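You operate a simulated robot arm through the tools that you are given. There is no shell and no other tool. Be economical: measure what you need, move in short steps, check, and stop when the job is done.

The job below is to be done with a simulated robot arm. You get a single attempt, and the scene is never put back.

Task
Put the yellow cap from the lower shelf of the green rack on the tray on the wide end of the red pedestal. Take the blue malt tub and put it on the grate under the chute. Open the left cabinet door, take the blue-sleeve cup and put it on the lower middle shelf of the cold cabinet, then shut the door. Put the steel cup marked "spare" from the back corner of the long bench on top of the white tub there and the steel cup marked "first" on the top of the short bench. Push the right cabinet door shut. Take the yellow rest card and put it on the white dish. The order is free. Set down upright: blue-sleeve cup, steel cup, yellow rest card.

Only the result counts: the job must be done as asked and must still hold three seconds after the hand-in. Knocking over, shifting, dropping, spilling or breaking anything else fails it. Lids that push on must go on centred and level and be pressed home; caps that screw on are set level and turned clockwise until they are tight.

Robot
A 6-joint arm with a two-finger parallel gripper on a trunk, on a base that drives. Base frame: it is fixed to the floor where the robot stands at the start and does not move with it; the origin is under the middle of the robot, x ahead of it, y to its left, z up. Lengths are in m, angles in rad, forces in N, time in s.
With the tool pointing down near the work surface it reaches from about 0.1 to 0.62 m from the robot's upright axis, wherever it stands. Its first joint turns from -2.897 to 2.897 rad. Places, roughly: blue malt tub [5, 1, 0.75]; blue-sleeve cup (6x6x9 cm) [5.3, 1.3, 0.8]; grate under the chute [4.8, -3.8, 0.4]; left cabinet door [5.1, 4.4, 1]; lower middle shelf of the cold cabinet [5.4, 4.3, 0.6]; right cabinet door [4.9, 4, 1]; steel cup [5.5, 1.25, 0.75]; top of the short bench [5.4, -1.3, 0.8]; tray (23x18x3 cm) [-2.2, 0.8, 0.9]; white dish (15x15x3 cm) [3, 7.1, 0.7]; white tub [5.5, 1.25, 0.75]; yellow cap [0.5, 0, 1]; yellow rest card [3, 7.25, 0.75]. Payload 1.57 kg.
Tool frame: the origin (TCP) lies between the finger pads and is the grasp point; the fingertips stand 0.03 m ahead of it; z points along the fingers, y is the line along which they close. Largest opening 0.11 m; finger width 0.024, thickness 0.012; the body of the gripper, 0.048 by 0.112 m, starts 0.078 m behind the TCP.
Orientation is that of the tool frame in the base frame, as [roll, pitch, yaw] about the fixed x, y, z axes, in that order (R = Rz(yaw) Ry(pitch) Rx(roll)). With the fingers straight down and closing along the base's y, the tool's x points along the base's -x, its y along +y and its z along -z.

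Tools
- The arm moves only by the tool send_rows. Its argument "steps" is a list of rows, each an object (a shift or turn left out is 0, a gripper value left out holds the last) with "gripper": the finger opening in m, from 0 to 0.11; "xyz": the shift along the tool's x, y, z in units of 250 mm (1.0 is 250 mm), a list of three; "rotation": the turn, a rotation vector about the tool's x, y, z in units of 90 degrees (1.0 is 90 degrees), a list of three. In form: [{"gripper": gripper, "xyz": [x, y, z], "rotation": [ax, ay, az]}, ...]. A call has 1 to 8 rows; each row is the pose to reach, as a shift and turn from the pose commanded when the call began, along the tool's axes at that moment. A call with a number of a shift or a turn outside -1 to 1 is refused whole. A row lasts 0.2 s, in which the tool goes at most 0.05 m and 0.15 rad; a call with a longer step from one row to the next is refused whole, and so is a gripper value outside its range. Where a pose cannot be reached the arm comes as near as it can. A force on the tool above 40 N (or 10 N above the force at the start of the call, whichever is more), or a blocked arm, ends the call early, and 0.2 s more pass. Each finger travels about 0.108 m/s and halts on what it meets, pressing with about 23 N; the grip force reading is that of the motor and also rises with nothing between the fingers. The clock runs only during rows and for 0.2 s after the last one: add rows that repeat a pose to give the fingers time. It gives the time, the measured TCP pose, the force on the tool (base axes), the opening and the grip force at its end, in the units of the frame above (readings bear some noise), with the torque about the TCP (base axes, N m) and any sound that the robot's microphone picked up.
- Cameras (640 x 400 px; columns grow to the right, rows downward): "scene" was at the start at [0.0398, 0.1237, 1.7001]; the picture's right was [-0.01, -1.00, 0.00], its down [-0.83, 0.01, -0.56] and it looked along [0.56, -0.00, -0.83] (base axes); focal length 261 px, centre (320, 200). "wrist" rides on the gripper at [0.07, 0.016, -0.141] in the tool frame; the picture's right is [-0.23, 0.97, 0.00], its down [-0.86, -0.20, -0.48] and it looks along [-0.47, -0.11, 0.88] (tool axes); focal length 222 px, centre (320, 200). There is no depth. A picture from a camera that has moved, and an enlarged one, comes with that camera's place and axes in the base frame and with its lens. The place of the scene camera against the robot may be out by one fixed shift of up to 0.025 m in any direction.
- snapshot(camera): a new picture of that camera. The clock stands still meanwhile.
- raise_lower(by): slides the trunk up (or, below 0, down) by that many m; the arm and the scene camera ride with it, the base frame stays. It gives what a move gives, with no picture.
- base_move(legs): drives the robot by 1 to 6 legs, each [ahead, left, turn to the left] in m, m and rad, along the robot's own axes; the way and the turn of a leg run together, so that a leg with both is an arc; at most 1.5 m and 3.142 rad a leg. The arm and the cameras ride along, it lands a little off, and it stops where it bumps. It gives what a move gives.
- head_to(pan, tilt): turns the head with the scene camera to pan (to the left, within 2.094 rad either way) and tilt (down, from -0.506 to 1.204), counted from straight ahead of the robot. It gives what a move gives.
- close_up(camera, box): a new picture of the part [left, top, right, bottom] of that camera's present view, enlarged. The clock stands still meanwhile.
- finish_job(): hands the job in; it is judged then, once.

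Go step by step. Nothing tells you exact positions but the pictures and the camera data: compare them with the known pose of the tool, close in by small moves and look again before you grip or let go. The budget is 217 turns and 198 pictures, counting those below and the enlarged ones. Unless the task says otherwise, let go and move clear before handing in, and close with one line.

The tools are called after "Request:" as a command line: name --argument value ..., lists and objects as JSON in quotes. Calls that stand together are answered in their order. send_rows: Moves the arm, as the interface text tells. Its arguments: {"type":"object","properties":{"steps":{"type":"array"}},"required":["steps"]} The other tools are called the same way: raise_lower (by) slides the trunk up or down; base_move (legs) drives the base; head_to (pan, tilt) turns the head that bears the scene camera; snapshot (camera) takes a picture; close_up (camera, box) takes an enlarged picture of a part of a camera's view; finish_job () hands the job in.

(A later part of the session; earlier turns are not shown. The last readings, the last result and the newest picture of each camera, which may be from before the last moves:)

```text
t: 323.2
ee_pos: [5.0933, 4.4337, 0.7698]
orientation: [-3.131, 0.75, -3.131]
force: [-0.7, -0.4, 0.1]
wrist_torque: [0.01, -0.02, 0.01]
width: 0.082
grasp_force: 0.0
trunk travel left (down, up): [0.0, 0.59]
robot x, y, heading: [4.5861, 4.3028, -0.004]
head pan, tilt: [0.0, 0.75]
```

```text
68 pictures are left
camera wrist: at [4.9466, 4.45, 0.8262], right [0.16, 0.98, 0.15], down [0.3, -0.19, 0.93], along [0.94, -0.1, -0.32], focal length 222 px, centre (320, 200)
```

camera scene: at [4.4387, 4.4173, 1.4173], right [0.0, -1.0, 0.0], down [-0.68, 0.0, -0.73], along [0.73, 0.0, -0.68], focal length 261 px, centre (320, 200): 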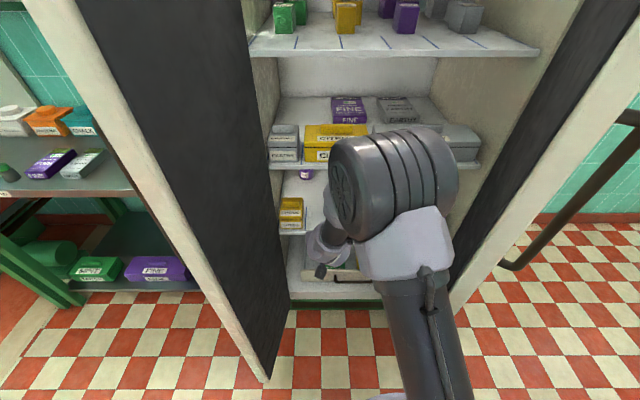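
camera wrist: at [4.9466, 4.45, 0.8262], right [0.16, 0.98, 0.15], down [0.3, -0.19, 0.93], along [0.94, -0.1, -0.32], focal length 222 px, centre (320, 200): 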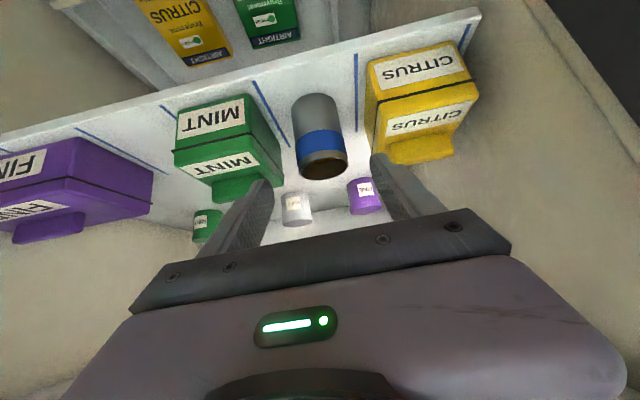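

The cup stands upright in the slot. Back out, raise the trunk, and put the tool vertical for closing the left door from outside.

Request:
base_move --legs '[[-0.32, 0, 0]]'

Request:
raise_lower --by 0.3

Request:
send_rows --steps '[{"gripper": 0.0, "rotation": [0, 0.09, 0]}, {"rotation": [0, 0.18, 0]}, {"rotation": [0, 0.27, 0]}, {"rotation": [0, 0.36, 0]}, {"rotation": [0, 0.45, 0]}, {"rotation": [0, 0.478, 0]}]'

Request:
send_rows --steps '[{"xyz": [0.18, 0, 0]}, {"xyz": [0.36, 0, 0]}, {"xyz": [0.54, 0, 0]}, {"xyz": [0.6, 0, 0]}]'

Request:
snapshot --camera "scene"

```text
t: 325.4
ee_pos: [4.7754, 4.4345, 0.7707]
orientation: [-3.133, 0.751, -3.128]
force: [0.2, 0.8, -0.2]
wrist_torque: [-0.02, -0.01, -0.02]
width: 0.0819
grasp_force: 0.0
trunk travel left (down, up): [0.0, 0.59]
robot x, y, heading: [4.2687, 4.3049, 0.002]
head pan, tilt: [0.0, 0.75]
```

```text
t: 328.4
ee_pos: [4.7748, 4.4345, 1.069]
orientation: [-3.134, 0.75, -3.127]
force: [-0.5, -0.5, 0.0]
wrist_torque: [0.0, 0.0, 0.01]
width: 0.0819
grasp_force: 0.0
trunk travel left (down, up): [-0.3, 0.29]
robot x, y, heading: [4.2699, 4.306, 0.001]
head pan, tilt: [0.0, 0.75]
```

```text
t: 329.8
ee_pos: [4.7748, 4.4352, 1.0699]
orientation: [-3.136, -0.001, -3.134]
force: [0.2, -0.4, 0.5]
wrist_torque: [0.0, 0.0, 0.0]
width: 0.0002
grasp_force: 20.9
out of reach, approached as far as the arm can: row 3
trunk travel left (down, up): [-0.3, 0.29]
robot x, y, heading: [4.2681, 4.3038, 0.002]
head pan, tilt: [0.0, 0.75]
```

```text
t: 330.8
ee_pos: [4.6248, 4.4343, 1.0688]
orientation: [-3.137, 0.001, -3.132]
force: [0.4, -1.1, 0.7]
wrist_torque: [0.02, -0.01, 0.0]
width: 0.0
grasp_force: 20.5
trunk travel left (down, up): [-0.3, 0.29]
robot x, y, heading: [4.27, 4.303, 0.006]
head pan, tilt: [0.0, 0.75]
```

```text
67 pictures are left
camera scene: at [4.3193, 4.4288, 1.7174], right [0.0, -1.0, 0.0], down [-0.68, 0.0, -0.73], along [0.73, 0.0, -0.68], focal length 261 px, centre (320, 200)
```

scene: 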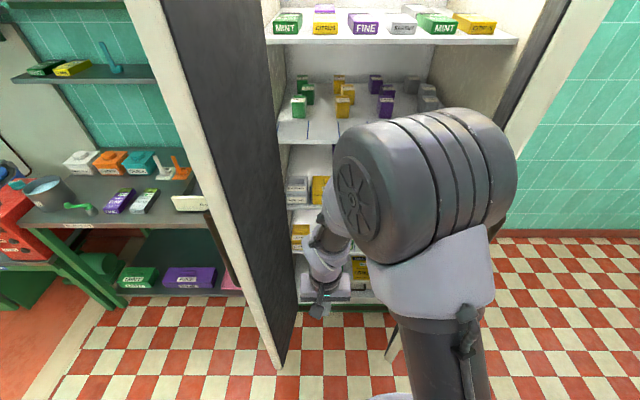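

Raise above the handle (bar tops out at z≈1.27), then shift left to the outer side of the door.

Request:
raise_lower --by 0.29

Request:
base_move --legs '[[0, 0.42, 0]]'

Request:
head_to --pan 0.0 --tilt 0.7

Request:
snapshot --camera "scene"

```text
t: 333.7
ee_pos: [4.6257, 4.4334, 1.3606]
orientation: [-3.136, 0.0, -3.133]
force: [-0.4, -0.1, -0.1]
wrist_torque: [-0.01, -0.01, 0.0]
width: 0.0002
grasp_force: 21.4
trunk travel left (down, up): [-0.59, 0.0]
robot x, y, heading: [4.2683, 4.3041, 0.005]
head pan, tilt: [0.0, 0.75]
```

```text
t: 336.3
ee_pos: [4.624, 4.855, 1.3592]
orientation: [-3.136, 0.001, -3.132]
force: [0.7, -0.5, -0.6]
wrist_torque: [-0.01, 0.02, 0.01]
width: 0.0
grasp_force: 21.2
trunk travel left (down, up): [-0.59, 0.0]
robot x, y, heading: [4.2676, 4.7251, 0.005]
head pan, tilt: [0.0, 0.75]
```

```text
t: 336.9
ee_pos: [4.6243, 4.8549, 1.3583]
orientation: [-3.135, 0.001, -3.133]
force: [0.3, -0.8, -0.6]
wrist_torque: [0.03, 0.0, 0.04]
width: 0.0001
grasp_force: 21.7
trunk travel left (down, up): [-0.59, 0.0]
robot x, y, heading: [4.2674, 4.7241, 0.005]
head pan, tilt: [0.0, 0.7]
```

```text
66 pictures are left
camera scene: at [4.3194, 4.8502, 2.0115], right [0.0, -1.0, 0.0], down [-0.64, 0.0, -0.76], along [0.76, 0.0, -0.64], focal length 261 px, centre (320, 200)
```

scene: 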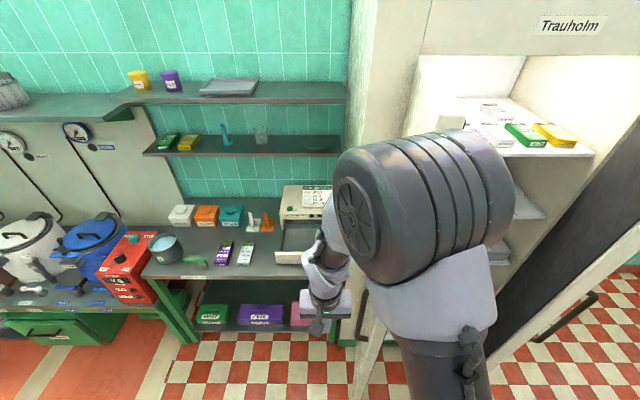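

Extend to x≈4.77 and sweep right to swing the door.

Request:
send_rows --steps '[{"xyz": [-0.18, 0, 0]}, {"xyz": [-0.36, 0, 0]}, {"xyz": [-0.56, 0, 0]}]'

Request:
send_rows --steps '[{"xyz": [0, -0.15, 0]}, {"xyz": [0, -0.3, 0]}, {"xyz": [0, -0.42, 0]}, {"xyz": [0, -0.54, 0]}, {"xyz": [0, -0.66, 0]}, {"xyz": [0, -0.78, 0]}, {"xyz": [0, -0.9, 0]}, {"xyz": [0, -1.0, 0]}]'

Request:
snapshot --camera "scene"

```text
t: 337.7
ee_pos: [4.7668, 4.854, 1.358]
orientation: [-3.135, -0.002, -3.133]
force: [-0.2, 0.0, 0.0]
wrist_torque: [-0.01, 0.04, 0.02]
width: 0.0
grasp_force: 21.6
trunk travel left (down, up): [-0.59, 0.0]
robot x, y, heading: [4.2684, 4.7241, 0.002]
head pan, tilt: [0.0, 0.7]
```

```text
t: 339.5
ee_pos: [4.7659, 4.604, 1.362]
orientation: [-3.136, 0.002, -3.133]
force: [-0.5, -0.2, -0.1]
wrist_torque: [0.03, -0.02, -0.03]
width: 0.0001
grasp_force: 21.2
trunk travel left (down, up): [-0.59, 0.0]
robot x, y, heading: [4.2634, 4.7231, 0.003]
head pan, tilt: [0.0, 0.7]
```

```text
65 pictures are left
camera scene: at [4.3191, 4.848, 2.0117], right [0.0, -1.0, 0.0], down [-0.64, 0.0, -0.77], along [0.77, 0.0, -0.64], focal length 261 px, centre (320, 200)
```

scene: 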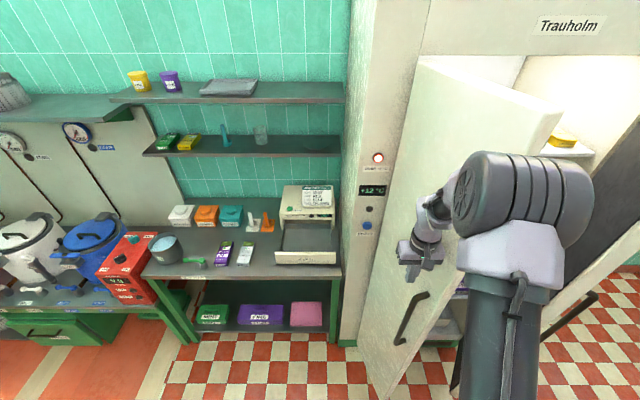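

The door swings easily and is about half closed. Sweep further right and then push forward with the base.

Request:
base_move --legs '[[0, -0.18, 0], [0.12, -0.05, 0]]'

Request:
snapshot --camera "scene"

```text
t: 341.9
ee_pos: [4.8845, 4.3755, 1.3624]
orientation: [-3.133, -0.001, -3.133]
force: [-0.2, 0.9, -1.1]
wrist_torque: [0.02, 0.01, -0.01]
width: 0.0
grasp_force: 21.1
trunk travel left (down, up): [-0.59, 0.0]
robot x, y, heading: [4.3872, 4.4964, 0.001]
head pan, tilt: [0.0, 0.7]
```

```text
64 pictures are left
camera scene: at [4.4378, 4.6215, 2.0116], right [0.0, -1.0, 0.0], down [-0.64, 0.0, -0.77], along [0.77, 0.0, -0.64], focal length 261 px, centre (320, 200)
```

scene: 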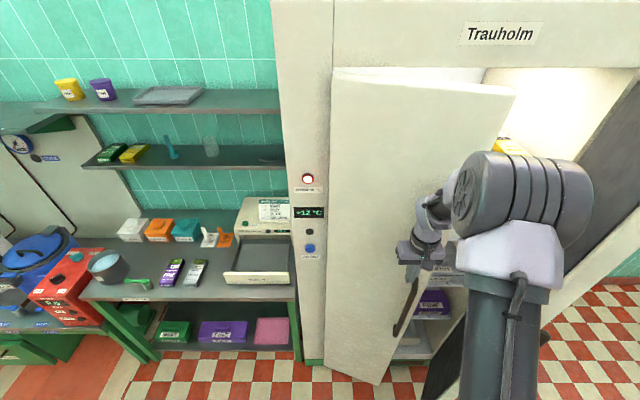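

Request:
base_move --legs '[[0.1, 0.04, 0]]'

Request:
send_rows --steps '[{"xyz": [-0.03, 0, 0]}, {"xyz": [-0.06, 0, 0]}, {"xyz": [-0.09, 0, 0]}, {"xyz": [-0.12, 0, 0]}, {"xyz": [-0.15, 0, 0]}, {"xyz": [-0.18, 0, 0]}, {"xyz": [-0.21, 0, 0]}]'

Request:
snapshot --camera "scene"

```text
t: 343.1
ee_pos: [4.986, 4.415, 1.3606]
orientation: [-3.136, 0.0, -3.132]
force: [-0.2, -0.5, -0.2]
wrist_torque: [-0.03, 0.0, -0.02]
width: 0.0
grasp_force: 21.3
trunk travel left (down, up): [-0.59, 0.0]
robot x, y, heading: [4.4835, 4.5316, 0.003]
head pan, tilt: [0.0, 0.7]
```

```text
t: 344.9
ee_pos: [4.9817, 4.4188, 1.3662]
orientation: [3.141, -0.013, -3.139]
force: [-0.5, -0.6, -0.5]
wrist_torque: [0.02, -0.02, 0.0]
width: 0.0
grasp_force: 21.6
trunk travel left (down, up): [-0.59, 0.0]
robot x, y, heading: [4.4866, 4.5365, -0.003]
head pan, tilt: [0.0, 0.7]
stopped in row 7: the arm was blocked; the commanded pose is now the measured one
```

```text
63 pictures are left
camera scene: at [4.4819, 4.6625, 2.0144], right [0.0, -1.0, 0.0], down [-0.62, 0.0, -0.78], along [0.78, 0.0, -0.62], focal length 261 px, centre (320, 200)
```

scene: 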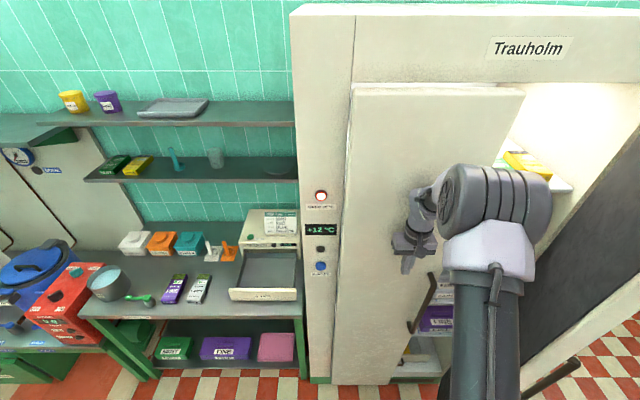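

The wrist body touched the door before the fingers. Tilt the fingers forward so they lead, and push with the base.

Request:
send_rows --steps '[{"xyz": [0.15, 0, 0]}, {"xyz": [0.2, 0, 0], "rotation": [0, -0.09, 0]}, {"xyz": [0.2, 0, 0], "rotation": [0, -0.18, 0]}, {"xyz": [0.2, 0, 0], "rotation": [0, -0.27, 0]}, {"xyz": [0.2, 0, 0], "rotation": [0, -0.36, 0]}]'

Request:
base_move --legs '[[0.07, 0, 0]]'

Request:
snapshot --camera "scene"

```text
t: 346.1
ee_pos: [4.9666, 4.4291, 1.3506]
orientation: [3.093, 0.431, -3.137]
force: [0.3, 0.2, 1.3]
wrist_torque: [0.0, -0.05, -0.01]
width: 0.0003
grasp_force: 20.9
out of reach, approached as far as the arm can: row 5
trunk travel left (down, up): [-0.59, 0.0]
robot x, y, heading: [4.4858, 4.5336, 0.003]
head pan, tilt: [0.0, 0.7]
```

```text
t: 347.1
ee_pos: [5.0113, 4.4289, 1.3449]
orientation: [3.095, 0.41, -3.137]
force: [-12.9, 1.3, 3.2]
wrist_torque: [-0.01, 0.24, 0.01]
width: 0.0002
grasp_force: 21.5
trunk travel left (down, up): [-0.59, 0.0]
robot x, y, heading: [4.531, 4.538, 0.006]
head pan, tilt: [0.0, 0.7]
stopped in leg 1: the force on the tool passed its limit at 145 N (the readings are from after the stop); the commanded pose is now the measured one
```

```text
62 pictures are left
camera scene: at [4.5866, 4.6606, 2.0117], right [0.0, -1.0, 0.0], down [-0.64, 0.0, -0.77], along [0.77, 0.0, -0.64], focal length 261 px, centre (320, 200)
```

scene: 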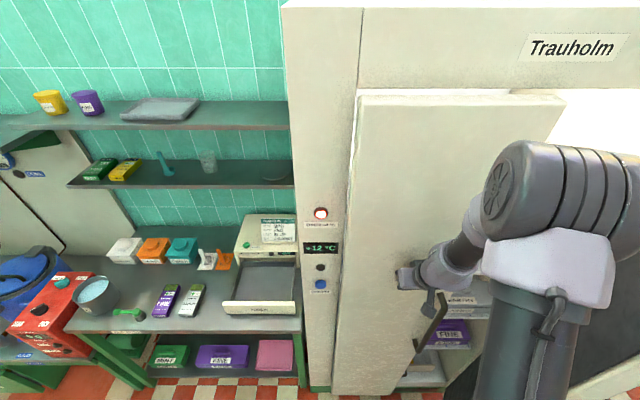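

The door face is at its shut position (x≈5.033). Back off and verify.

Request:
base_move --legs '[[-0.25, 0, 0]]'

Request:
head_to --pan -0.3 --tilt 0.6

Request:
snapshot --camera "scene"

```text
t: 348.9
ee_pos: [4.7642, 4.4302, 1.3437]
orientation: [3.095, 0.408, -3.135]
force: [0.3, -0.2, -0.7]
wrist_torque: [0.01, -0.03, -0.05]
width: 0.0
grasp_force: 21.6
trunk travel left (down, up): [-0.59, 0.0]
robot x, y, heading: [4.2845, 4.5362, 0.003]
head pan, tilt: [0.0, 0.7]
```

```text
t: 349.7
ee_pos: [4.7654, 4.4297, 1.3454]
orientation: [3.094, 0.409, -3.134]
force: [-0.4, 0.1, 0.3]
wrist_torque: [-0.04, 0.0, 0.0]
width: 0.0003
grasp_force: 20.5
trunk travel left (down, up): [-0.59, 0.0]
robot x, y, heading: [4.2874, 4.5339, 0.004]
head pan, tilt: [-0.3, 0.6]
```

```text
61 pictures are left
camera scene: at [4.3392, 4.6336, 2.0202], right [-0.29, -0.96, 0.0], down [-0.54, 0.17, -0.82], along [0.79, -0.24, -0.57], focal length 261 px, centre (320, 200)
```

scene: 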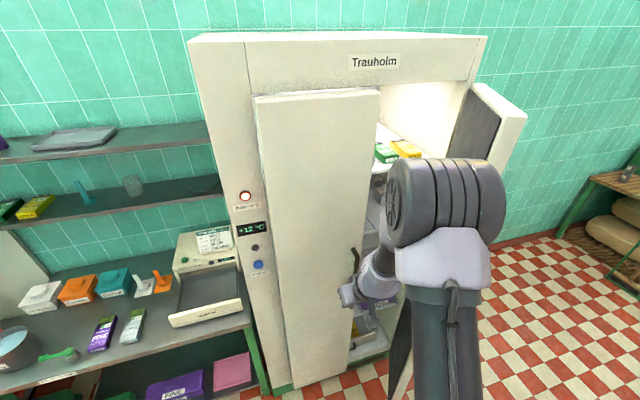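

Request:
close_up --camera "scene" --box '[230, 70, 406, 180]'

```text
3.64 times, centred on (318, 125) of scene
camera zoom: at [4.3392, 4.6336, 2.0202], right [-0.29, -0.96, 0.0], down [-0.54, 0.17, -0.82], along [0.79, -0.24, -0.57], focal length 948 px, centre (327, 473)
```

zoom: 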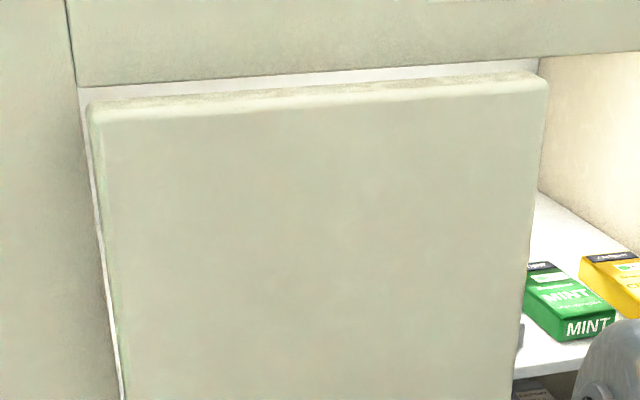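

Left door is shut. Now the right door: pull the arm in, shift right, then push it from the front.

Request:
send_rows --steps '[{"xyz": [0.18, 0, -0.08]}, {"xyz": [0.36, 0, -0.16]}, {"xyz": [0.55, 0, -0.24]}]'

Request:
base_move --legs '[[0, -0.36, 0]]'

Request:
snapshot --camera "scene"

```text
refused: row 3 steps farther than a row can; nothing moved
```

```text
t: 351.6
ee_pos: [4.7612, 4.1383, 1.3441]
orientation: [3.086, 0.406, -3.132]
force: [-0.2, -0.5, 0.1]
wrist_torque: [0.06, -0.03, 0.02]
width: 0.0001
grasp_force: 21.1
trunk travel left (down, up): [-0.59, 0.0]
robot x, y, heading: [4.2921, 4.2408, 0.006]
head pan, tilt: [-0.3, 0.6]
stopped in leg 1: the force on the tool passed its limit at 78 N (the readings are from after the stop); the commanded pose is now the measured one
```

```text
59 pictures are left
camera scene: at [4.3367, 4.3364, 2.0207], right [-0.29, -0.96, 0.0], down [-0.54, 0.17, -0.83], along [0.79, -0.24, -0.56], focal length 261 px, centre (320, 200)
```

scene: 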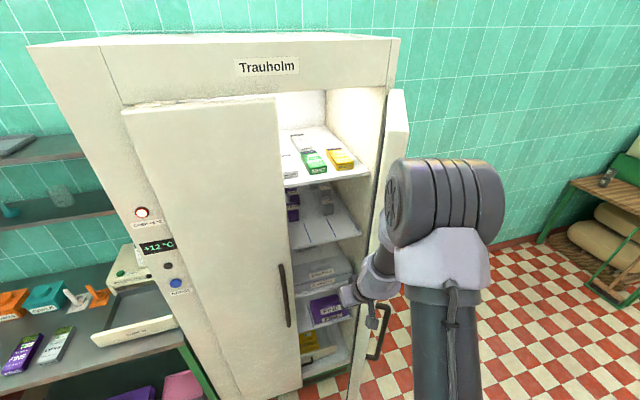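

The arm touched the door's edge since the retraction was refused. Retract now in smaller steps.

Request:
send_rows --steps '[{"xyz": [0.0, 0.06, 0]}, {"xyz": [0.16, 0.06, -0.06]}, {"xyz": [0.32, 0.06, -0.13]}, {"xyz": [0.48, 0.06, -0.2]}, {"xyz": [0.64, 0.06, -0.27]}]'

Request:
base_move --legs '[[0, -0.12, 0]]'

Request:
snapshot --camera "scene"

```text
t: 352.9
ee_pos: [4.6315, 4.1237, 1.3373]
orientation: [3.078, 0.4, -3.135]
force: [0.3, -0.9, 0.4]
wrist_torque: [0.07, 0.02, 0.03]
width: 0.0
grasp_force: 21.4
out of reach, approached as far as the arm can: row 4, 5
trunk travel left (down, up): [-0.59, 0.0]
robot x, y, heading: [4.2871, 4.2481, 0.006]
head pan, tilt: [-0.3, 0.6]
```

```text
t: 354.1
ee_pos: [4.6346, 4.0089, 1.3367]
orientation: [3.083, 0.395, -3.132]
force: [1.2, 0.8, -0.5]
wrist_torque: [0.02, 0.01, -0.04]
width: 0.0
grasp_force: 21.4
trunk travel left (down, up): [-0.59, 0.0]
robot x, y, heading: [4.2866, 4.121, 0.008]
head pan, tilt: [-0.3, 0.6]
```

```text
58 pictures are left
camera scene: at [4.341, 4.2248, 2.0202], right [-0.29, -0.96, 0.0], down [-0.54, 0.16, -0.83], along [0.79, -0.24, -0.56], focal length 261 px, centre (320, 200)
```

scene: 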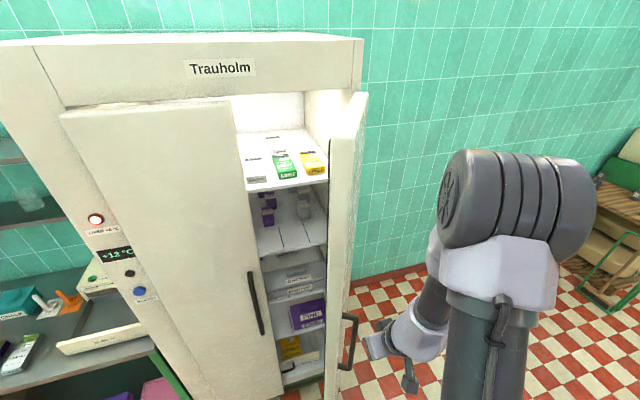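

The gripper is now on the outer side of the right door. Push forward.

Request:
base_move --legs '[[0.25, 0.0, 0]]'

Request:
snapshot --camera "scene"

```text
t: 355.9
ee_pos: [4.8825, 4.0099, 1.3369]
orientation: [3.081, 0.399, -3.132]
force: [-0.9, 1.1, -1.0]
wrist_torque: [-0.01, 0.03, 0.01]
width: 0.0001
grasp_force: 21.5
trunk travel left (down, up): [-0.59, 0.0]
robot x, y, heading: [4.5348, 4.1204, 0.006]
head pan, tilt: [-0.3, 0.6]
```

```text
57 pictures are left
camera scene: at [4.5895, 4.225, 2.0203], right [-0.29, -0.96, 0.0], down [-0.54, 0.16, -0.83], along [0.79, -0.24, -0.56], focal length 261 px, centre (320, 200)
```

scene: 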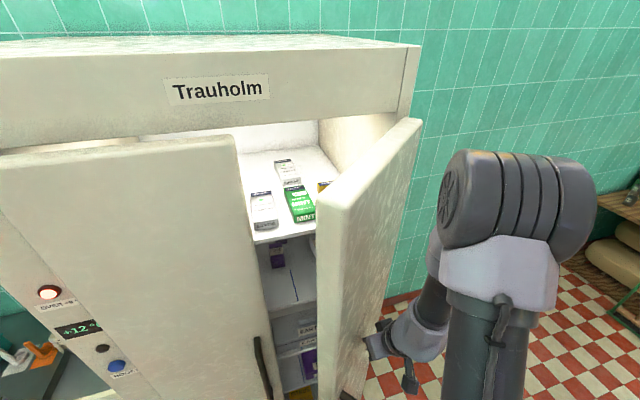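

Request:
base_move --legs '[[0.1, 0.03, 0]]'

Request:
snapshot --camera "scene"

```text
t: 357.1
ee_pos: [4.9825, 4.0401, 1.3373]
orientation: [3.082, 0.397, -3.133]
force: [-0.4, -0.3, -0.7]
wrist_torque: [0.01, 0.03, -0.02]
width: 0.0002
grasp_force: 21.1
trunk travel left (down, up): [-0.59, 0.0]
robot x, y, heading: [4.6386, 4.1565, 0.008]
head pan, tilt: [-0.3, 0.6]
```

```text
56 pictures are left
camera scene: at [4.69, 4.256, 2.0202], right [-0.29, -0.96, 0.0], down [-0.54, 0.16, -0.83], along [0.79, -0.24, -0.56], focal length 261 px, centre (320, 200)
```

scene: 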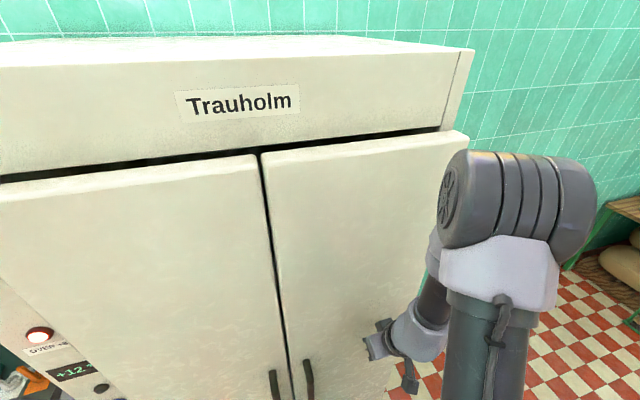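

Nearly shut. Press it home.

Request:
base_move --legs '[[0.06, 0.0, 0]]'

Request:
base_move --legs '[[-0.35, -0.1, 0]]'

Request:
head_to --pan 0.1 --tilt 0.6

Request:
snapshot --camera "scene"

```text
t: 358.0
ee_pos: [5.0127, 4.0418, 1.3356]
orientation: [3.078, 0.379, -3.132]
force: [-13.0, 0.2, 0.4]
wrist_torque: [0.03, 0.28, 0.01]
width: 0.0
grasp_force: 21.5
trunk travel left (down, up): [-0.59, 0.0]
robot x, y, heading: [4.6774, 4.1563, 0.006]
head pan, tilt: [-0.3, 0.6]
stopped in leg 1: the force on the tool passed its limit at 201 N (the readings are from after the stop); the commanded pose is now the measured one
```

```text
t: 360.4
ee_pos: [4.6593, 3.9384, 1.3343]
orientation: [3.081, 0.381, -3.136]
force: [0.3, -0.4, 0.4]
wrist_torque: [0.03, 0.04, -0.02]
width: 0.0
grasp_force: 21.2
trunk travel left (down, up): [-0.59, 0.0]
robot x, y, heading: [4.3238, 4.0562, 0.002]
head pan, tilt: [-0.3, 0.6]
```

```text
t: 361.3
ee_pos: [4.6587, 3.9383, 1.3343]
orientation: [3.082, 0.381, -3.136]
force: [0.1, 0.2, 0.8]
wrist_torque: [0.03, 0.02, 0.02]
width: 0.0001
grasp_force: 21.2
trunk travel left (down, up): [-0.59, 0.0]
robot x, y, heading: [4.325, 4.0592, 0.005]
head pan, tilt: [0.099, 0.6]
```

```text
55 pictures are left
camera scene: at [4.3785, 4.1892, 2.0202], right [0.1, -0.99, 0.0], down [-0.56, -0.06, -0.82], along [0.82, 0.08, -0.57], focal length 261 px, centre (320, 200)
```

scene: 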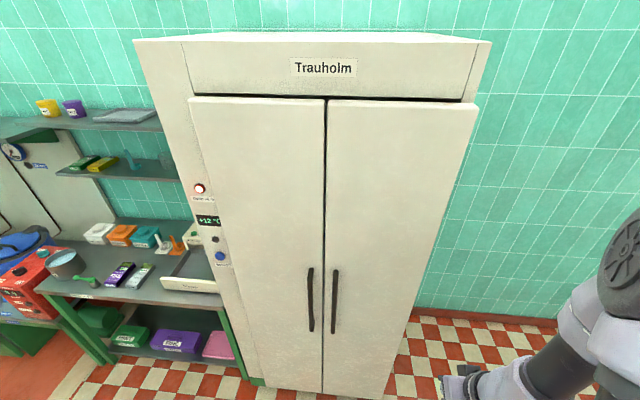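

Both doors are shut and flush. Next, the FIRST cup: return to the end side of the long bench with the tool vertical.

Request:
send_rows --steps '[{"gripper": 0.09, "rotation": [0, 0.09, 0]}, {"rotation": [0, 0.18, 0]}, {"rotation": [0.04, 0.243, 0]}]'

Request:
base_move --legs '[[0, 0, -1.575], [1.4, 0, 0], [0.36, 0, 0], [0, 1.08, 0], [0.4, 0, 0]]'

Request:
raise_lower --by -0.45

Request:
snapshot --camera "wrist"

```text
t: 362.1
ee_pos: [4.6615, 3.9472, 1.3348]
orientation: [3.092, 0.064, -3.12]
force: [0.7, -0.5, 0.5]
wrist_torque: [0.01, -0.01, 0.02]
width: 0.0901
grasp_force: 0.1
out of reach, approached as far as the arm can: row 2, 3
trunk travel left (down, up): [-0.59, 0.0]
robot x, y, heading: [4.3228, 4.0545, -0.002]
head pan, tilt: [0.099, 0.6]
```

```text
t: 382.0
ee_pos: [5.2715, 1.5524, 1.3354]
orientation: [3.088, 0.063, 1.572]
force: [-0.2, 0.6, 0.2]
wrist_torque: [0.01, -0.05, 0.02]
width: 0.0901
grasp_force: 0.1
trunk travel left (down, up): [-0.59, 0.0]
robot x, y, heading: [5.3867, 1.887, -1.591]
head pan, tilt: [0.099, 0.6]
```

```text
refused: -0.45 is not a number from -0.4 to 0.4
```

```text
54 pictures are left
camera wrist: at [5.2806, 1.6313, 1.4723], right [0.97, -0.22, 0.06], down [-0.22, -0.82, 0.52], along [-0.06, -0.52, -0.85], focal length 222 px, centre (320, 200)
```

wrist: 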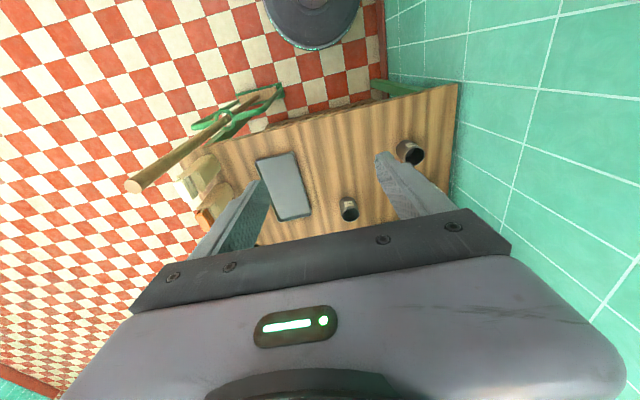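

Move the tool left/forward over the bench, level it, then lower the trunk.

Request:
send_rows --steps '[{"xyz": [-0.07, 0.14, 0], "rotation": [0.034, 0.04, 0]}, {"xyz": [-0.15, 0.3, 0], "rotation": [0.034, 0.04, 0]}, {"xyz": [-0.22, 0.46, 0], "rotation": [0.034, 0.04, 0]}, {"xyz": [-0.3, 0.62, 0], "rotation": [0.034, 0.04, 0]}, {"xyz": [-0.38, 0.78, 0], "rotation": [0.034, 0.04, 0]}, {"xyz": [-0.46, 0.92, 0], "rotation": [0.034, 0.04, 0]}]'

Request:
raise_lower --by -0.3

Request:
snapshot --camera "wrist"

```text
t: 383.4
ee_pos: [5.505, 1.439, 1.3529]
orientation: [-3.139, -0.001, 1.573]
force: [0.9, 0.5, 0.7]
wrist_torque: [-0.01, 0.02, 0.02]
width: 0.0898
grasp_force: 0.0
trunk travel left (down, up): [-0.59, 0.0]
robot x, y, heading: [5.3907, 1.8876, -1.589]
head pan, tilt: [0.099, 0.6]
```

```text
t: 386.4
ee_pos: [5.5026, 1.4383, 1.055]
orientation: [-3.138, -0.001, 1.574]
force: [-0.6, 0.0, 0.3]
wrist_torque: [-0.01, 0.0, 0.03]
width: 0.0899
grasp_force: 0.1
trunk travel left (down, up): [-0.29, 0.3]
robot x, y, heading: [5.3872, 1.8872, -1.587]
head pan, tilt: [0.099, 0.6]
```

```text
53 pictures are left
camera wrist: at [5.5191, 1.5091, 1.1953], right [0.97, -0.22, 0.0], down [-0.2, -0.86, 0.48], along [-0.11, -0.47, -0.88], focal length 222 px, centre (320, 200)
```

wrist: 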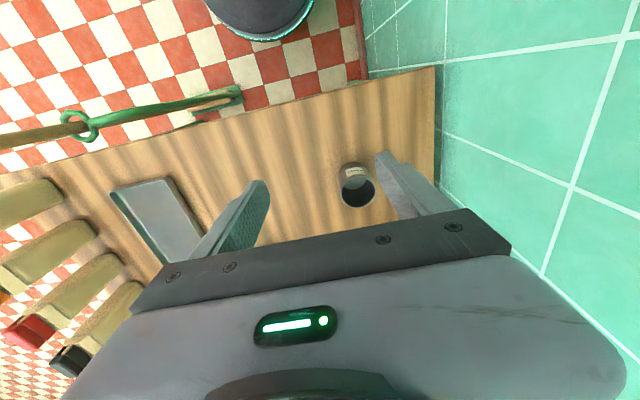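

FIRST at (5.545, 1.322). Move above, then check and grip.

Request:
send_rows --steps '[{"xyz": [-0.15, 0.06, 0.05]}, {"xyz": [-0.3, 0.12, 0.12]}, {"xyz": [-0.42, 0.17, 0.22]}, {"xyz": [-0.465, 0.17, 0.38]}, {"xyz": [-0.465, 0.17, 0.5]}, {"xyz": [-0.465, 0.17, 0.5]}]'

Request:
snapshot --camera "wrist"

```text
t: 387.8
ee_pos: [5.544, 1.3228, 0.9283]
orientation: [-3.139, 0.0, 1.574]
force: [-0.1, 0.4, 0.3]
wrist_torque: [0.01, 0.0, 0.02]
width: 0.0899
grasp_force: 0.1
trunk travel left (down, up): [-0.29, 0.3]
robot x, y, heading: [5.3898, 1.8876, -1.59]
head pan, tilt: [0.099, 0.6]
```

```text
52 pictures are left
camera wrist: at [5.5603, 1.3927, 1.0702], right [0.97, -0.22, 0.0], down [-0.2, -0.86, 0.48], along [-0.11, -0.47, -0.88], focal length 222 px, centre (320, 200)
```

wrist: 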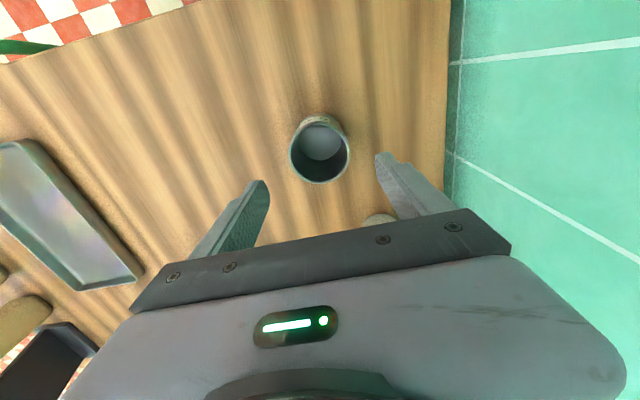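

Request:
send_rows --steps '[{"xyz": [0, 0, 0.18]}, {"xyz": [0, 0, 0.36]}, {"xyz": [0, 0, 0.435]}, {"xyz": [0, 0, 0.435], "gripper": 0.065}, {"xyz": [0, 0, 0.435], "gripper": 0.04}, {"xyz": [0, 0, 0.435], "gripper": 0.03}, {"xyz": [0, 0, 0.435], "gripper": 0.03}]'

Request:
send_rows --steps '[{"xyz": [0, 0, -0.15]}, {"xyz": [0, 0, -0.33]}, {"xyz": [0, 0, -0.5]}]'

Request:
snapshot --camera "wrist"

```text
t: 389.4
ee_pos: [5.5453, 1.322, 0.8189]
orientation: [-3.14, 0.0, 1.574]
force: [-0.3, -0.4, 0.4]
wrist_torque: [0.01, 0.0, 0.05]
width: 0.0597
grasp_force: 23.2
trunk travel left (down, up): [-0.29, 0.3]
robot x, y, heading: [5.3894, 1.889, -1.589]
head pan, tilt: [0.099, 0.6]
```

```text
t: 390.2
ee_pos: [5.5447, 1.3233, 0.944]
orientation: [-3.139, -0.001, 1.574]
force: [-0.5, -0.3, -0.9]
wrist_torque: [0.0, 0.0, 0.01]
width: 0.06
grasp_force: 23.0
trunk travel left (down, up): [-0.29, 0.3]
robot x, y, heading: [5.3889, 1.8865, -1.591]
head pan, tilt: [0.099, 0.6]
```

```text
51 pictures are left
camera wrist: at [5.5614, 1.3936, 1.0866], right [0.97, -0.22, 0.0], down [-0.2, -0.86, 0.48], along [-0.11, -0.47, -0.88], focal length 222 px, centre (320, 200)
```

wrist: 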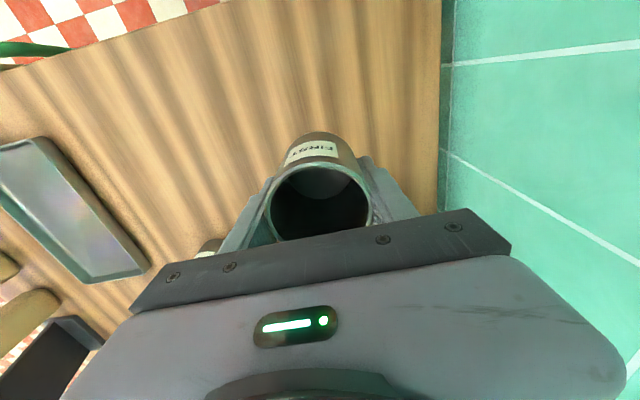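

FIRST is held. Raise, back off, and drive south along the aisle toward the short bench.

Request:
raise_lower --by 0.2

Request:
base_move --legs '[[-0.45, 0, 0.02], [0, -1.2, 0], [1.4, 0, 0], [1.3, 0, 0]]'

Request:
head_to --pan 0.5 --tilt 0.45

Request:
snapshot --camera "scene"

```text
t: 392.4
ee_pos: [5.5457, 1.3229, 1.1446]
orientation: [-3.14, 0.0, 1.575]
force: [-1.1, 0.2, -0.4]
wrist_torque: [0.01, 0.02, -0.02]
width: 0.06
grasp_force: 22.7
trunk travel left (down, up): [-0.49, 0.1]
robot x, y, heading: [5.3891, 1.8863, -1.592]
head pan, tilt: [0.099, 0.6]
```

```text
t: 413.6
ee_pos: [4.3864, -0.9218, 1.1441]
orientation: [-3.141, 0.0, 1.613]
force: [0.5, 0.0, -1.0]
wrist_torque: [-0.03, 0.01, 0.03]
width: 0.0599
grasp_force: 23.2
trunk travel left (down, up): [-0.49, 0.1]
robot x, y, heading: [4.2079, -0.3628, -1.547]
head pan, tilt: [0.099, 0.6]
```

```text
t: 414.5
ee_pos: [4.3874, -0.9218, 1.1436]
orientation: [-3.14, 0.002, 1.612]
force: [0.1, -0.1, -1.4]
wrist_torque: [0.01, 0.0, 0.01]
width: 0.06
grasp_force: 22.8
trunk travel left (down, up): [-0.49, 0.1]
robot x, y, heading: [4.2083, -0.3626, -1.549]
head pan, tilt: [0.499, 0.45]
```

```text
50 pictures are left
camera scene: at [4.3813, -0.4365, 1.9338], right [-0.87, -0.5, 0.0], down [-0.22, 0.38, -0.9], along [0.45, -0.78, -0.44], focal length 261 px, centre (320, 200)
```

scene: 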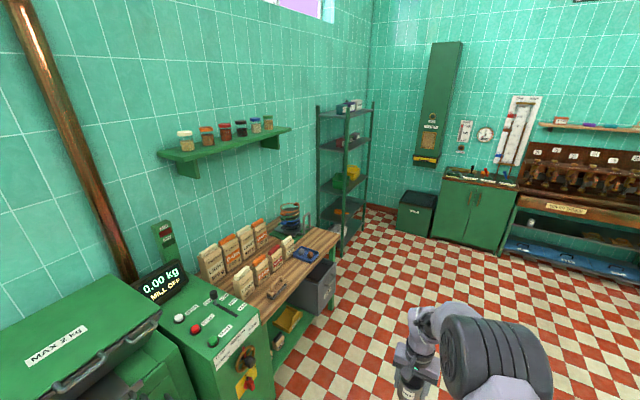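

Request:
close_up --camera "scene" --box '[190, 200, 350, 300]'

```text
4.00 times, centred on (270, 250) of scene
camera zoom: at [4.3813, -0.4365, 1.9338], right [-0.87, -0.5, 0.0], down [-0.22, 0.38, -0.9], along [0.45, -0.78, -0.44], focal length 1042 px, centre (520, 0)
```

zoom: 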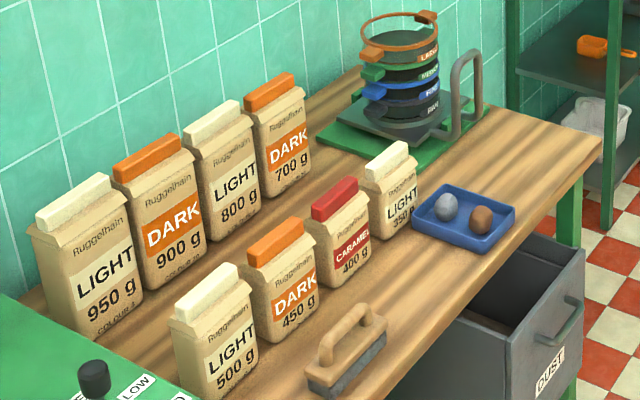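

Free spot on the short bench between the brush and the blue tray: about (5.135, -1.485). Drive there and face the bench.

Request:
base_move --legs '[[1.25, 0, 0], [0, 0, 1.549]]'

Request:
head_to --pan 0.1 --tilt 0.65

Request:
snapshot --camera "scene"

```text
t: 424.5
ee_pos: [4.7944, -1.4528, 1.1431]
orientation: [-3.139, 0.0, -3.14]
force: [-0.8, -0.2, -0.5]
wrist_torque: [-0.02, -0.02, 0.0]
width: 0.0599
grasp_force: 23.1
trunk travel left (down, up): [-0.49, 0.1]
robot x, y, heading: [4.2277, -1.6125, -0.016]
head pan, tilt: [0.499, 0.45]
```

```text
t: 425.4
ee_pos: [4.7955, -1.4533, 1.1443]
orientation: [-3.14, 0.002, -3.137]
force: [-0.1, 0.5, -0.6]
wrist_torque: [0.03, -0.02, -0.01]
width: 0.0598
grasp_force: 23.1
trunk travel left (down, up): [-0.49, 0.1]
robot x, y, heading: [4.2281, -1.6108, -0.017]
head pan, tilt: [0.099, 0.649]
```

```text
48 pictures are left
camera scene: at [4.2876, -1.4784, 1.916], right [0.08, -1.0, 0.0], down [-0.6, -0.05, -0.8], along [0.79, 0.07, -0.6], focal length 261 px, centre (320, 200)
```

scene: 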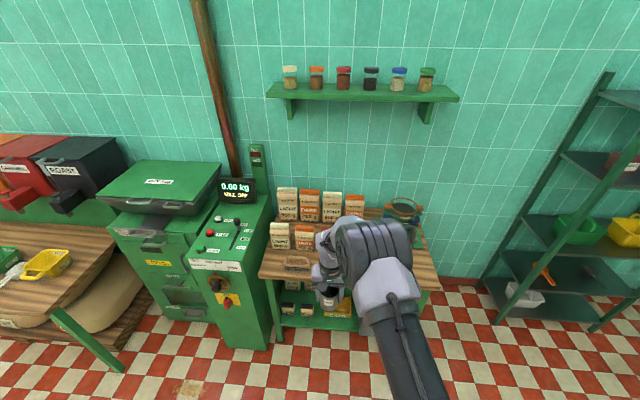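

Request:
base_move --legs '[[0.335, -0.03, 0.016]]'

Request:
raise_lower --by -0.15

Request:
snapshot --camera "wrist"

```text
t: 427.6
ee_pos: [5.124, -1.4802, 1.1445]
orientation: [-3.139, 0.0, -3.124]
force: [0.2, -0.4, -1.2]
wrist_torque: [0.01, -0.04, -0.02]
width: 0.0599
grasp_force: 23.1
trunk travel left (down, up): [-0.49, 0.1]
robot x, y, heading: [4.5598, -1.6399, -0.003]
head pan, tilt: [0.099, 0.649]
```

```text
t: 429.3
ee_pos: [5.1245, -1.4778, 0.9938]
orientation: [-3.14, -0.001, -3.124]
force: [-0.1, 0.4, -0.3]
wrist_torque: [-0.03, 0.0, -0.01]
width: 0.0597
grasp_force: 22.7
trunk travel left (down, up): [-0.34, 0.25]
robot x, y, heading: [4.5625, -1.6403, -0.002]
head pan, tilt: [0.099, 0.649]
```

```text
47 pictures are left
camera wrist: at [5.0542, -1.4636, 1.1362], right [0.21, 0.98, 0.0], down [0.86, -0.18, 0.48], along [0.47, -0.1, -0.88], focal length 222 px, centre (320, 200)
```

wrist: 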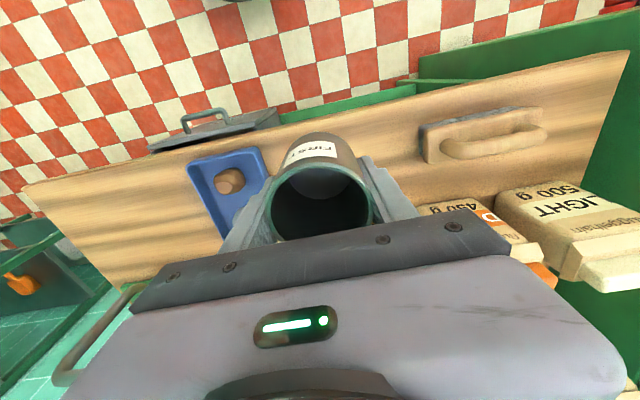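

The bench front edge is at x≈5.10, so I'll place the cup further in at (5.18, -1.448) and lower.

Request:
send_rows --steps '[{"xyz": [-0.12, 0.06, 0]}, {"xyz": [-0.22, 0.12, 0.05]}, {"xyz": [-0.22, 0.12, 0.2]}, {"xyz": [-0.22, 0.12, 0.36]}, {"xyz": [-0.22, 0.12, 0.46]}, {"xyz": [-0.22, 0.12, 0.46]}]'

Request:
snapshot --camera "wrist"

```text
t: 430.7
ee_pos: [5.1787, -1.4491, 0.8778]
orientation: [-3.14, 0.001, -3.125]
force: [0.3, -0.4, -1.9]
wrist_torque: [-0.01, -0.02, 0.01]
width: 0.0598
grasp_force: 23.1
trunk travel left (down, up): [-0.34, 0.25]
robot x, y, heading: [4.5641, -1.6444, 0.001]
head pan, tilt: [0.099, 0.649]
```

```text
46 pictures are left
camera wrist: at [5.1087, -1.4328, 1.0196], right [0.21, 0.98, 0.0], down [0.86, -0.18, 0.48], along [0.47, -0.1, -0.88], focal length 222 px, centre (320, 200)
```

wrist: 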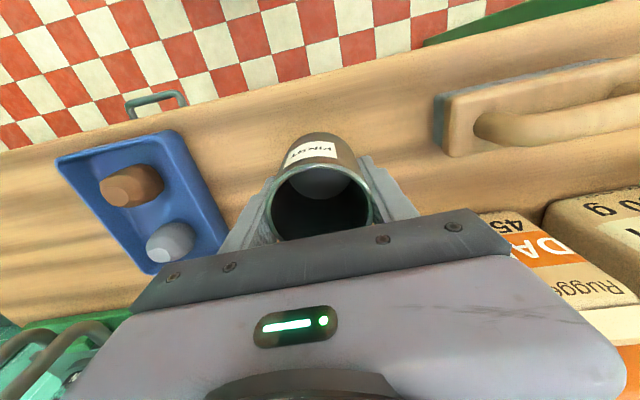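

Request:
send_rows --steps '[{"xyz": [0, 0, 0.012]}, {"xyz": [0, 0, 0.024]}, {"xyz": [0, 0, 0.036]}, {"xyz": [0, 0, 0.048]}, {"xyz": [0, 0, 0.06]}, {"xyz": [0, 0, 0.072]}, {"xyz": [0, 0, 0.084]}, {"xyz": [0, 0, 0.096]}]'

```text
t: 432.5
ee_pos: [5.1751, -1.4493, 0.8564]
orientation: [-3.139, -0.001, -3.124]
force: [0.1, 0.0, -1.2]
wrist_torque: [0.0, 0.02, 0.01]
width: 0.0598
grasp_force: 22.9
trunk travel left (down, up): [-0.34, 0.25]
robot x, y, heading: [4.5615, -1.6421, -0.006]
head pan, tilt: [0.099, 0.649]
```

Request:
send_rows --steps '[{"xyz": [0, 0, 0.012]}, {"xyz": [0, 0, 0.024]}, {"xyz": [0, 0, 0.036]}, {"xyz": [0, 0, 0.048]}, {"xyz": [0, 0, 0.06]}, {"xyz": [0, 0, 0.072]}, {"xyz": [0, 0, 0.084]}, {"xyz": [0, 0, 0.096]}]'

```text
t: 434.3
ee_pos: [5.1712, -1.4519, 0.8451]
orientation: [-3.141, 0.001, -3.124]
force: [0.5, 0.4, -0.9]
wrist_torque: [-0.01, 0.02, 0.01]
width: 0.0597
grasp_force: 23.0
out of reach, approached as far as the arm can: row 1, 2, 3, 4, 5, 6, 7, 8
trunk travel left (down, up): [-0.34, 0.25]
robot x, y, heading: [4.5596, -1.6424, -0.008]
head pan, tilt: [0.099, 0.649]
```

The arm is at full stretch; use the trunk to lower the rest.

Request:
raise_lower --by -0.015

```text
t: 434.8
ee_pos: [5.1747, -1.4493, 0.8385]
orientation: [3.139, 0.011, -3.125]
force: [-7.0, -3.2, 22.9]
wrist_torque: [-0.38, 0.74, -0.06]
width: 0.0597
grasp_force: 22.5
trunk travel left (down, up): [-0.329, 0.261]
robot x, y, heading: [4.5618, -1.6416, -0.007]
head pan, tilt: [0.099, 0.649]
stopped: the force on the tool passed its limit at 44 N (the readings are from after the stop); the commanded pose is now the measured one
```

Contact with the bench. Ease up 3 mm, open, then raise the trunk.

Request:
raise_lower --by 0.003

Request:
send_rows --steps '[{"gripper": 0.065}, {"gripper": 0.08}, {"gripper": 0.09}, {"gripper": 0.09}]'

Request:
raise_lower --by 0.2

Request:
snapshot --camera "wrist"

```text
t: 435.3
ee_pos: [5.1749, -1.4505, 0.8404]
orientation: [3.14, 0.009, -3.126]
force: [0.0, -0.1, 1.2]
wrist_torque: [-0.04, -0.05, -0.01]
width: 0.0595
grasp_force: 22.8
trunk travel left (down, up): [-0.332, 0.258]
robot x, y, heading: [4.5559, -1.643, -0.006]
head pan, tilt: [0.099, 0.649]
```

```text
t: 436.3
ee_pos: [5.1747, -1.4496, 0.8413]
orientation: [3.139, 0.006, -3.126]
force: [0.1, 0.2, -0.4]
wrist_torque: [-0.01, 0.01, -0.01]
width: 0.0902
grasp_force: 0.1
trunk travel left (down, up): [-0.332, 0.258]
robot x, y, heading: [4.5602, -1.6422, -0.002]
head pan, tilt: [0.099, 0.649]
```

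```text
t: 438.5
ee_pos: [5.1743, -1.4505, 1.0408]
orientation: [3.141, 0.007, -3.126]
force: [0.4, -0.1, -0.1]
wrist_torque: [-0.01, -0.02, 0.0]
width: 0.09
grasp_force: 0.2
trunk travel left (down, up): [-0.532, 0.058]
robot x, y, heading: [4.5609, -1.6421, -0.002]
head pan, tilt: [0.099, 0.649]
```

```text
45 pictures are left
camera wrist: at [5.1039, -1.4346, 1.1813], right [0.21, 0.98, 0.0], down [0.85, -0.19, 0.48], along [0.47, -0.1, -0.87], focal length 222 px, centre (320, 200)
```

wrist: 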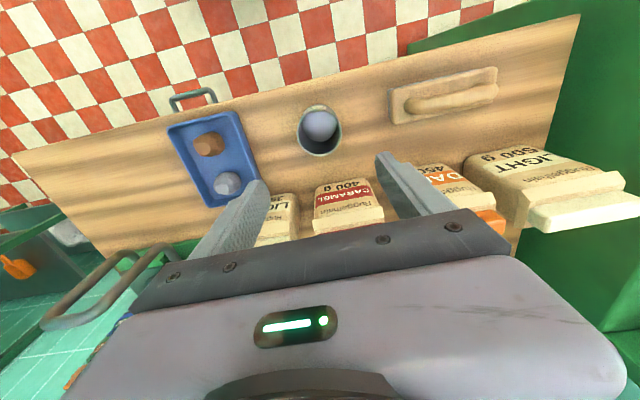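

FIRST stands on the short bench. Back off and drive to the front of the long bench for the blue malt tub.

Request:
base_move --legs '[[-0.45, 0, 0], [0, 1.25, 0], [0, 1.2, 0]]'

Request:
send_rows --steps '[{"xyz": [0.05, 0, -0.1]}, {"xyz": [0.15, 0, -0.2]}, {"xyz": [0.3, 0, -0.25]}, {"xyz": [0.45, 0, -0.25]}, {"xyz": [0.6, 0, -0.25]}]'

Request:
snapshot --camera "scene"

```text
t: 452.9
ee_pos: [4.7418, 1.0042, 1.0392]
orientation: [3.139, 0.007, -3.139]
force: [-0.3, 0.1, 0.1]
wrist_torque: [-0.04, 0.03, -0.02]
width: 0.0898
grasp_force: 0.1
trunk travel left (down, up): [-0.532, 0.058]
robot x, y, heading: [4.1272, 0.816, -0.021]
head pan, tilt: [0.099, 0.649]
```

```text
t: 454.1
ee_pos: [4.74, 1.0072, 1.0473]
orientation: [-3.141, 0.007, -3.137]
force: [0.0, 0.0, -0.4]
wrist_torque: [0.02, 0.01, 0.0]
width: 0.09
grasp_force: 0.0
out of reach, approached as far as the arm can: row 1, 2, 3, 4, 5
trunk travel left (down, up): [-0.532, 0.058]
robot x, y, heading: [4.1242, 0.8188, -0.018]
head pan, tilt: [0.099, 0.649]
```

```text
44 pictures are left
camera scene: at [4.1837, 0.9503, 1.9577], right [0.08, -1.0, 0.0], down [-0.6, -0.05, -0.8], along [0.79, 0.07, -0.6], focal length 261 px, centre (320, 200)
```

scene: 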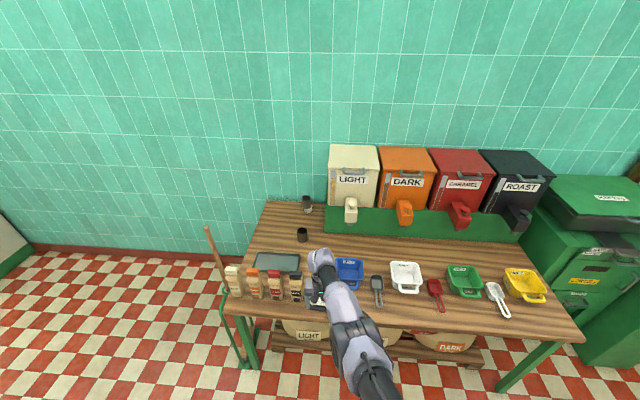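

The arm is again at straight singularity. Tilt the tool to break it, then pull in.

Request:
send_rows --steps '[{"rotation": [0, 0.09, 0]}, {"rotation": [0, 0.18, 0]}, {"rotation": [0, 0.27, 0]}, {"xyz": [0.1, 0, -0.1], "rotation": [0, 0.27, 0]}, {"xyz": [0.25, 0, -0.2], "rotation": [0, 0.27, 0]}, {"xyz": [0.4, 0, -0.2], "rotation": [0, 0.27, 0]}, {"xyz": [0.5, 0, -0.2], "rotation": [0, 0.27, 0]}]'

```text
t: 455.7
ee_pos: [4.6137, 1.004, 1.0966]
orientation: [3.141, -0.415, -3.138]
force: [-0.4, -0.3, 0.2]
wrist_torque: [-0.03, 0.0, 0.0]
width: 0.0901
grasp_force: 0.1
out of reach, approached as far as the arm can: row 1, 2, 3, 4, 5
trunk travel left (down, up): [-0.532, 0.058]
robot x, y, heading: [4.1286, 0.8174, -0.015]
head pan, tilt: [0.099, 0.649]
```

Request:
send_rows --steps '[{"rotation": [0, -0.09, 0]}, {"rotation": [0, -0.18, 0]}, {"rotation": [0, -0.264, 0]}]'

Request:
head_to --pan -0.25 --tilt 0.65

Request:
snapshot --camera "wrist"

Request:
snapshot --camera "scene"

```text
t: 456.5
ee_pos: [4.6148, 1.0048, 1.096]
orientation: [3.14, 0.0, -3.141]
force: [-0.7, 0.1, -0.5]
wrist_torque: [-0.01, 0.01, 0.01]
width: 0.0902
grasp_force: 0.1
trunk travel left (down, up): [-0.532, 0.058]
robot x, y, heading: [4.1266, 0.82, -0.018]
head pan, tilt: [0.099, 0.649]
```

```text
t: 457.3
ee_pos: [4.6151, 1.0042, 1.0961]
orientation: [3.14, -0.005, -3.138]
force: [-0.5, 0.1, 0.5]
wrist_torque: [0.01, 0.01, 0.01]
width: 0.0899
grasp_force: 0.0
trunk travel left (down, up): [-0.532, 0.058]
robot x, y, heading: [4.1275, 0.8186, -0.022]
head pan, tilt: [-0.25, 0.649]
```

```text
43 pictures are left
camera wrist: at [4.5459, 1.0202, 1.2376], right [0.22, 0.97, 0.0], down [0.86, -0.2, 0.48], along [0.46, -0.11, -0.88], focal length 222 px, centre (320, 200)
```

wrist: 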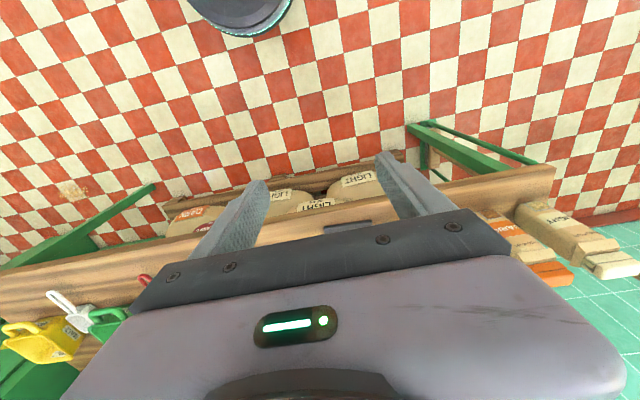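

```text
42 pictures are left
camera scene: at [4.1811, 0.9204, 1.9577], right [-0.26, -0.96, 0.0], down [-0.58, 0.16, -0.8], along [0.77, -0.21, -0.6], focal length 261 px, centre (320, 200)
```

scene: 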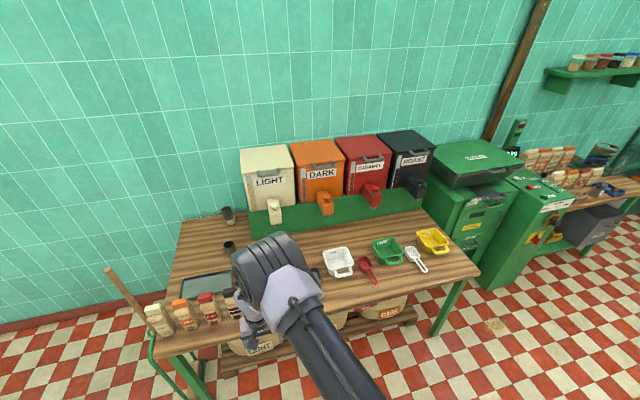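

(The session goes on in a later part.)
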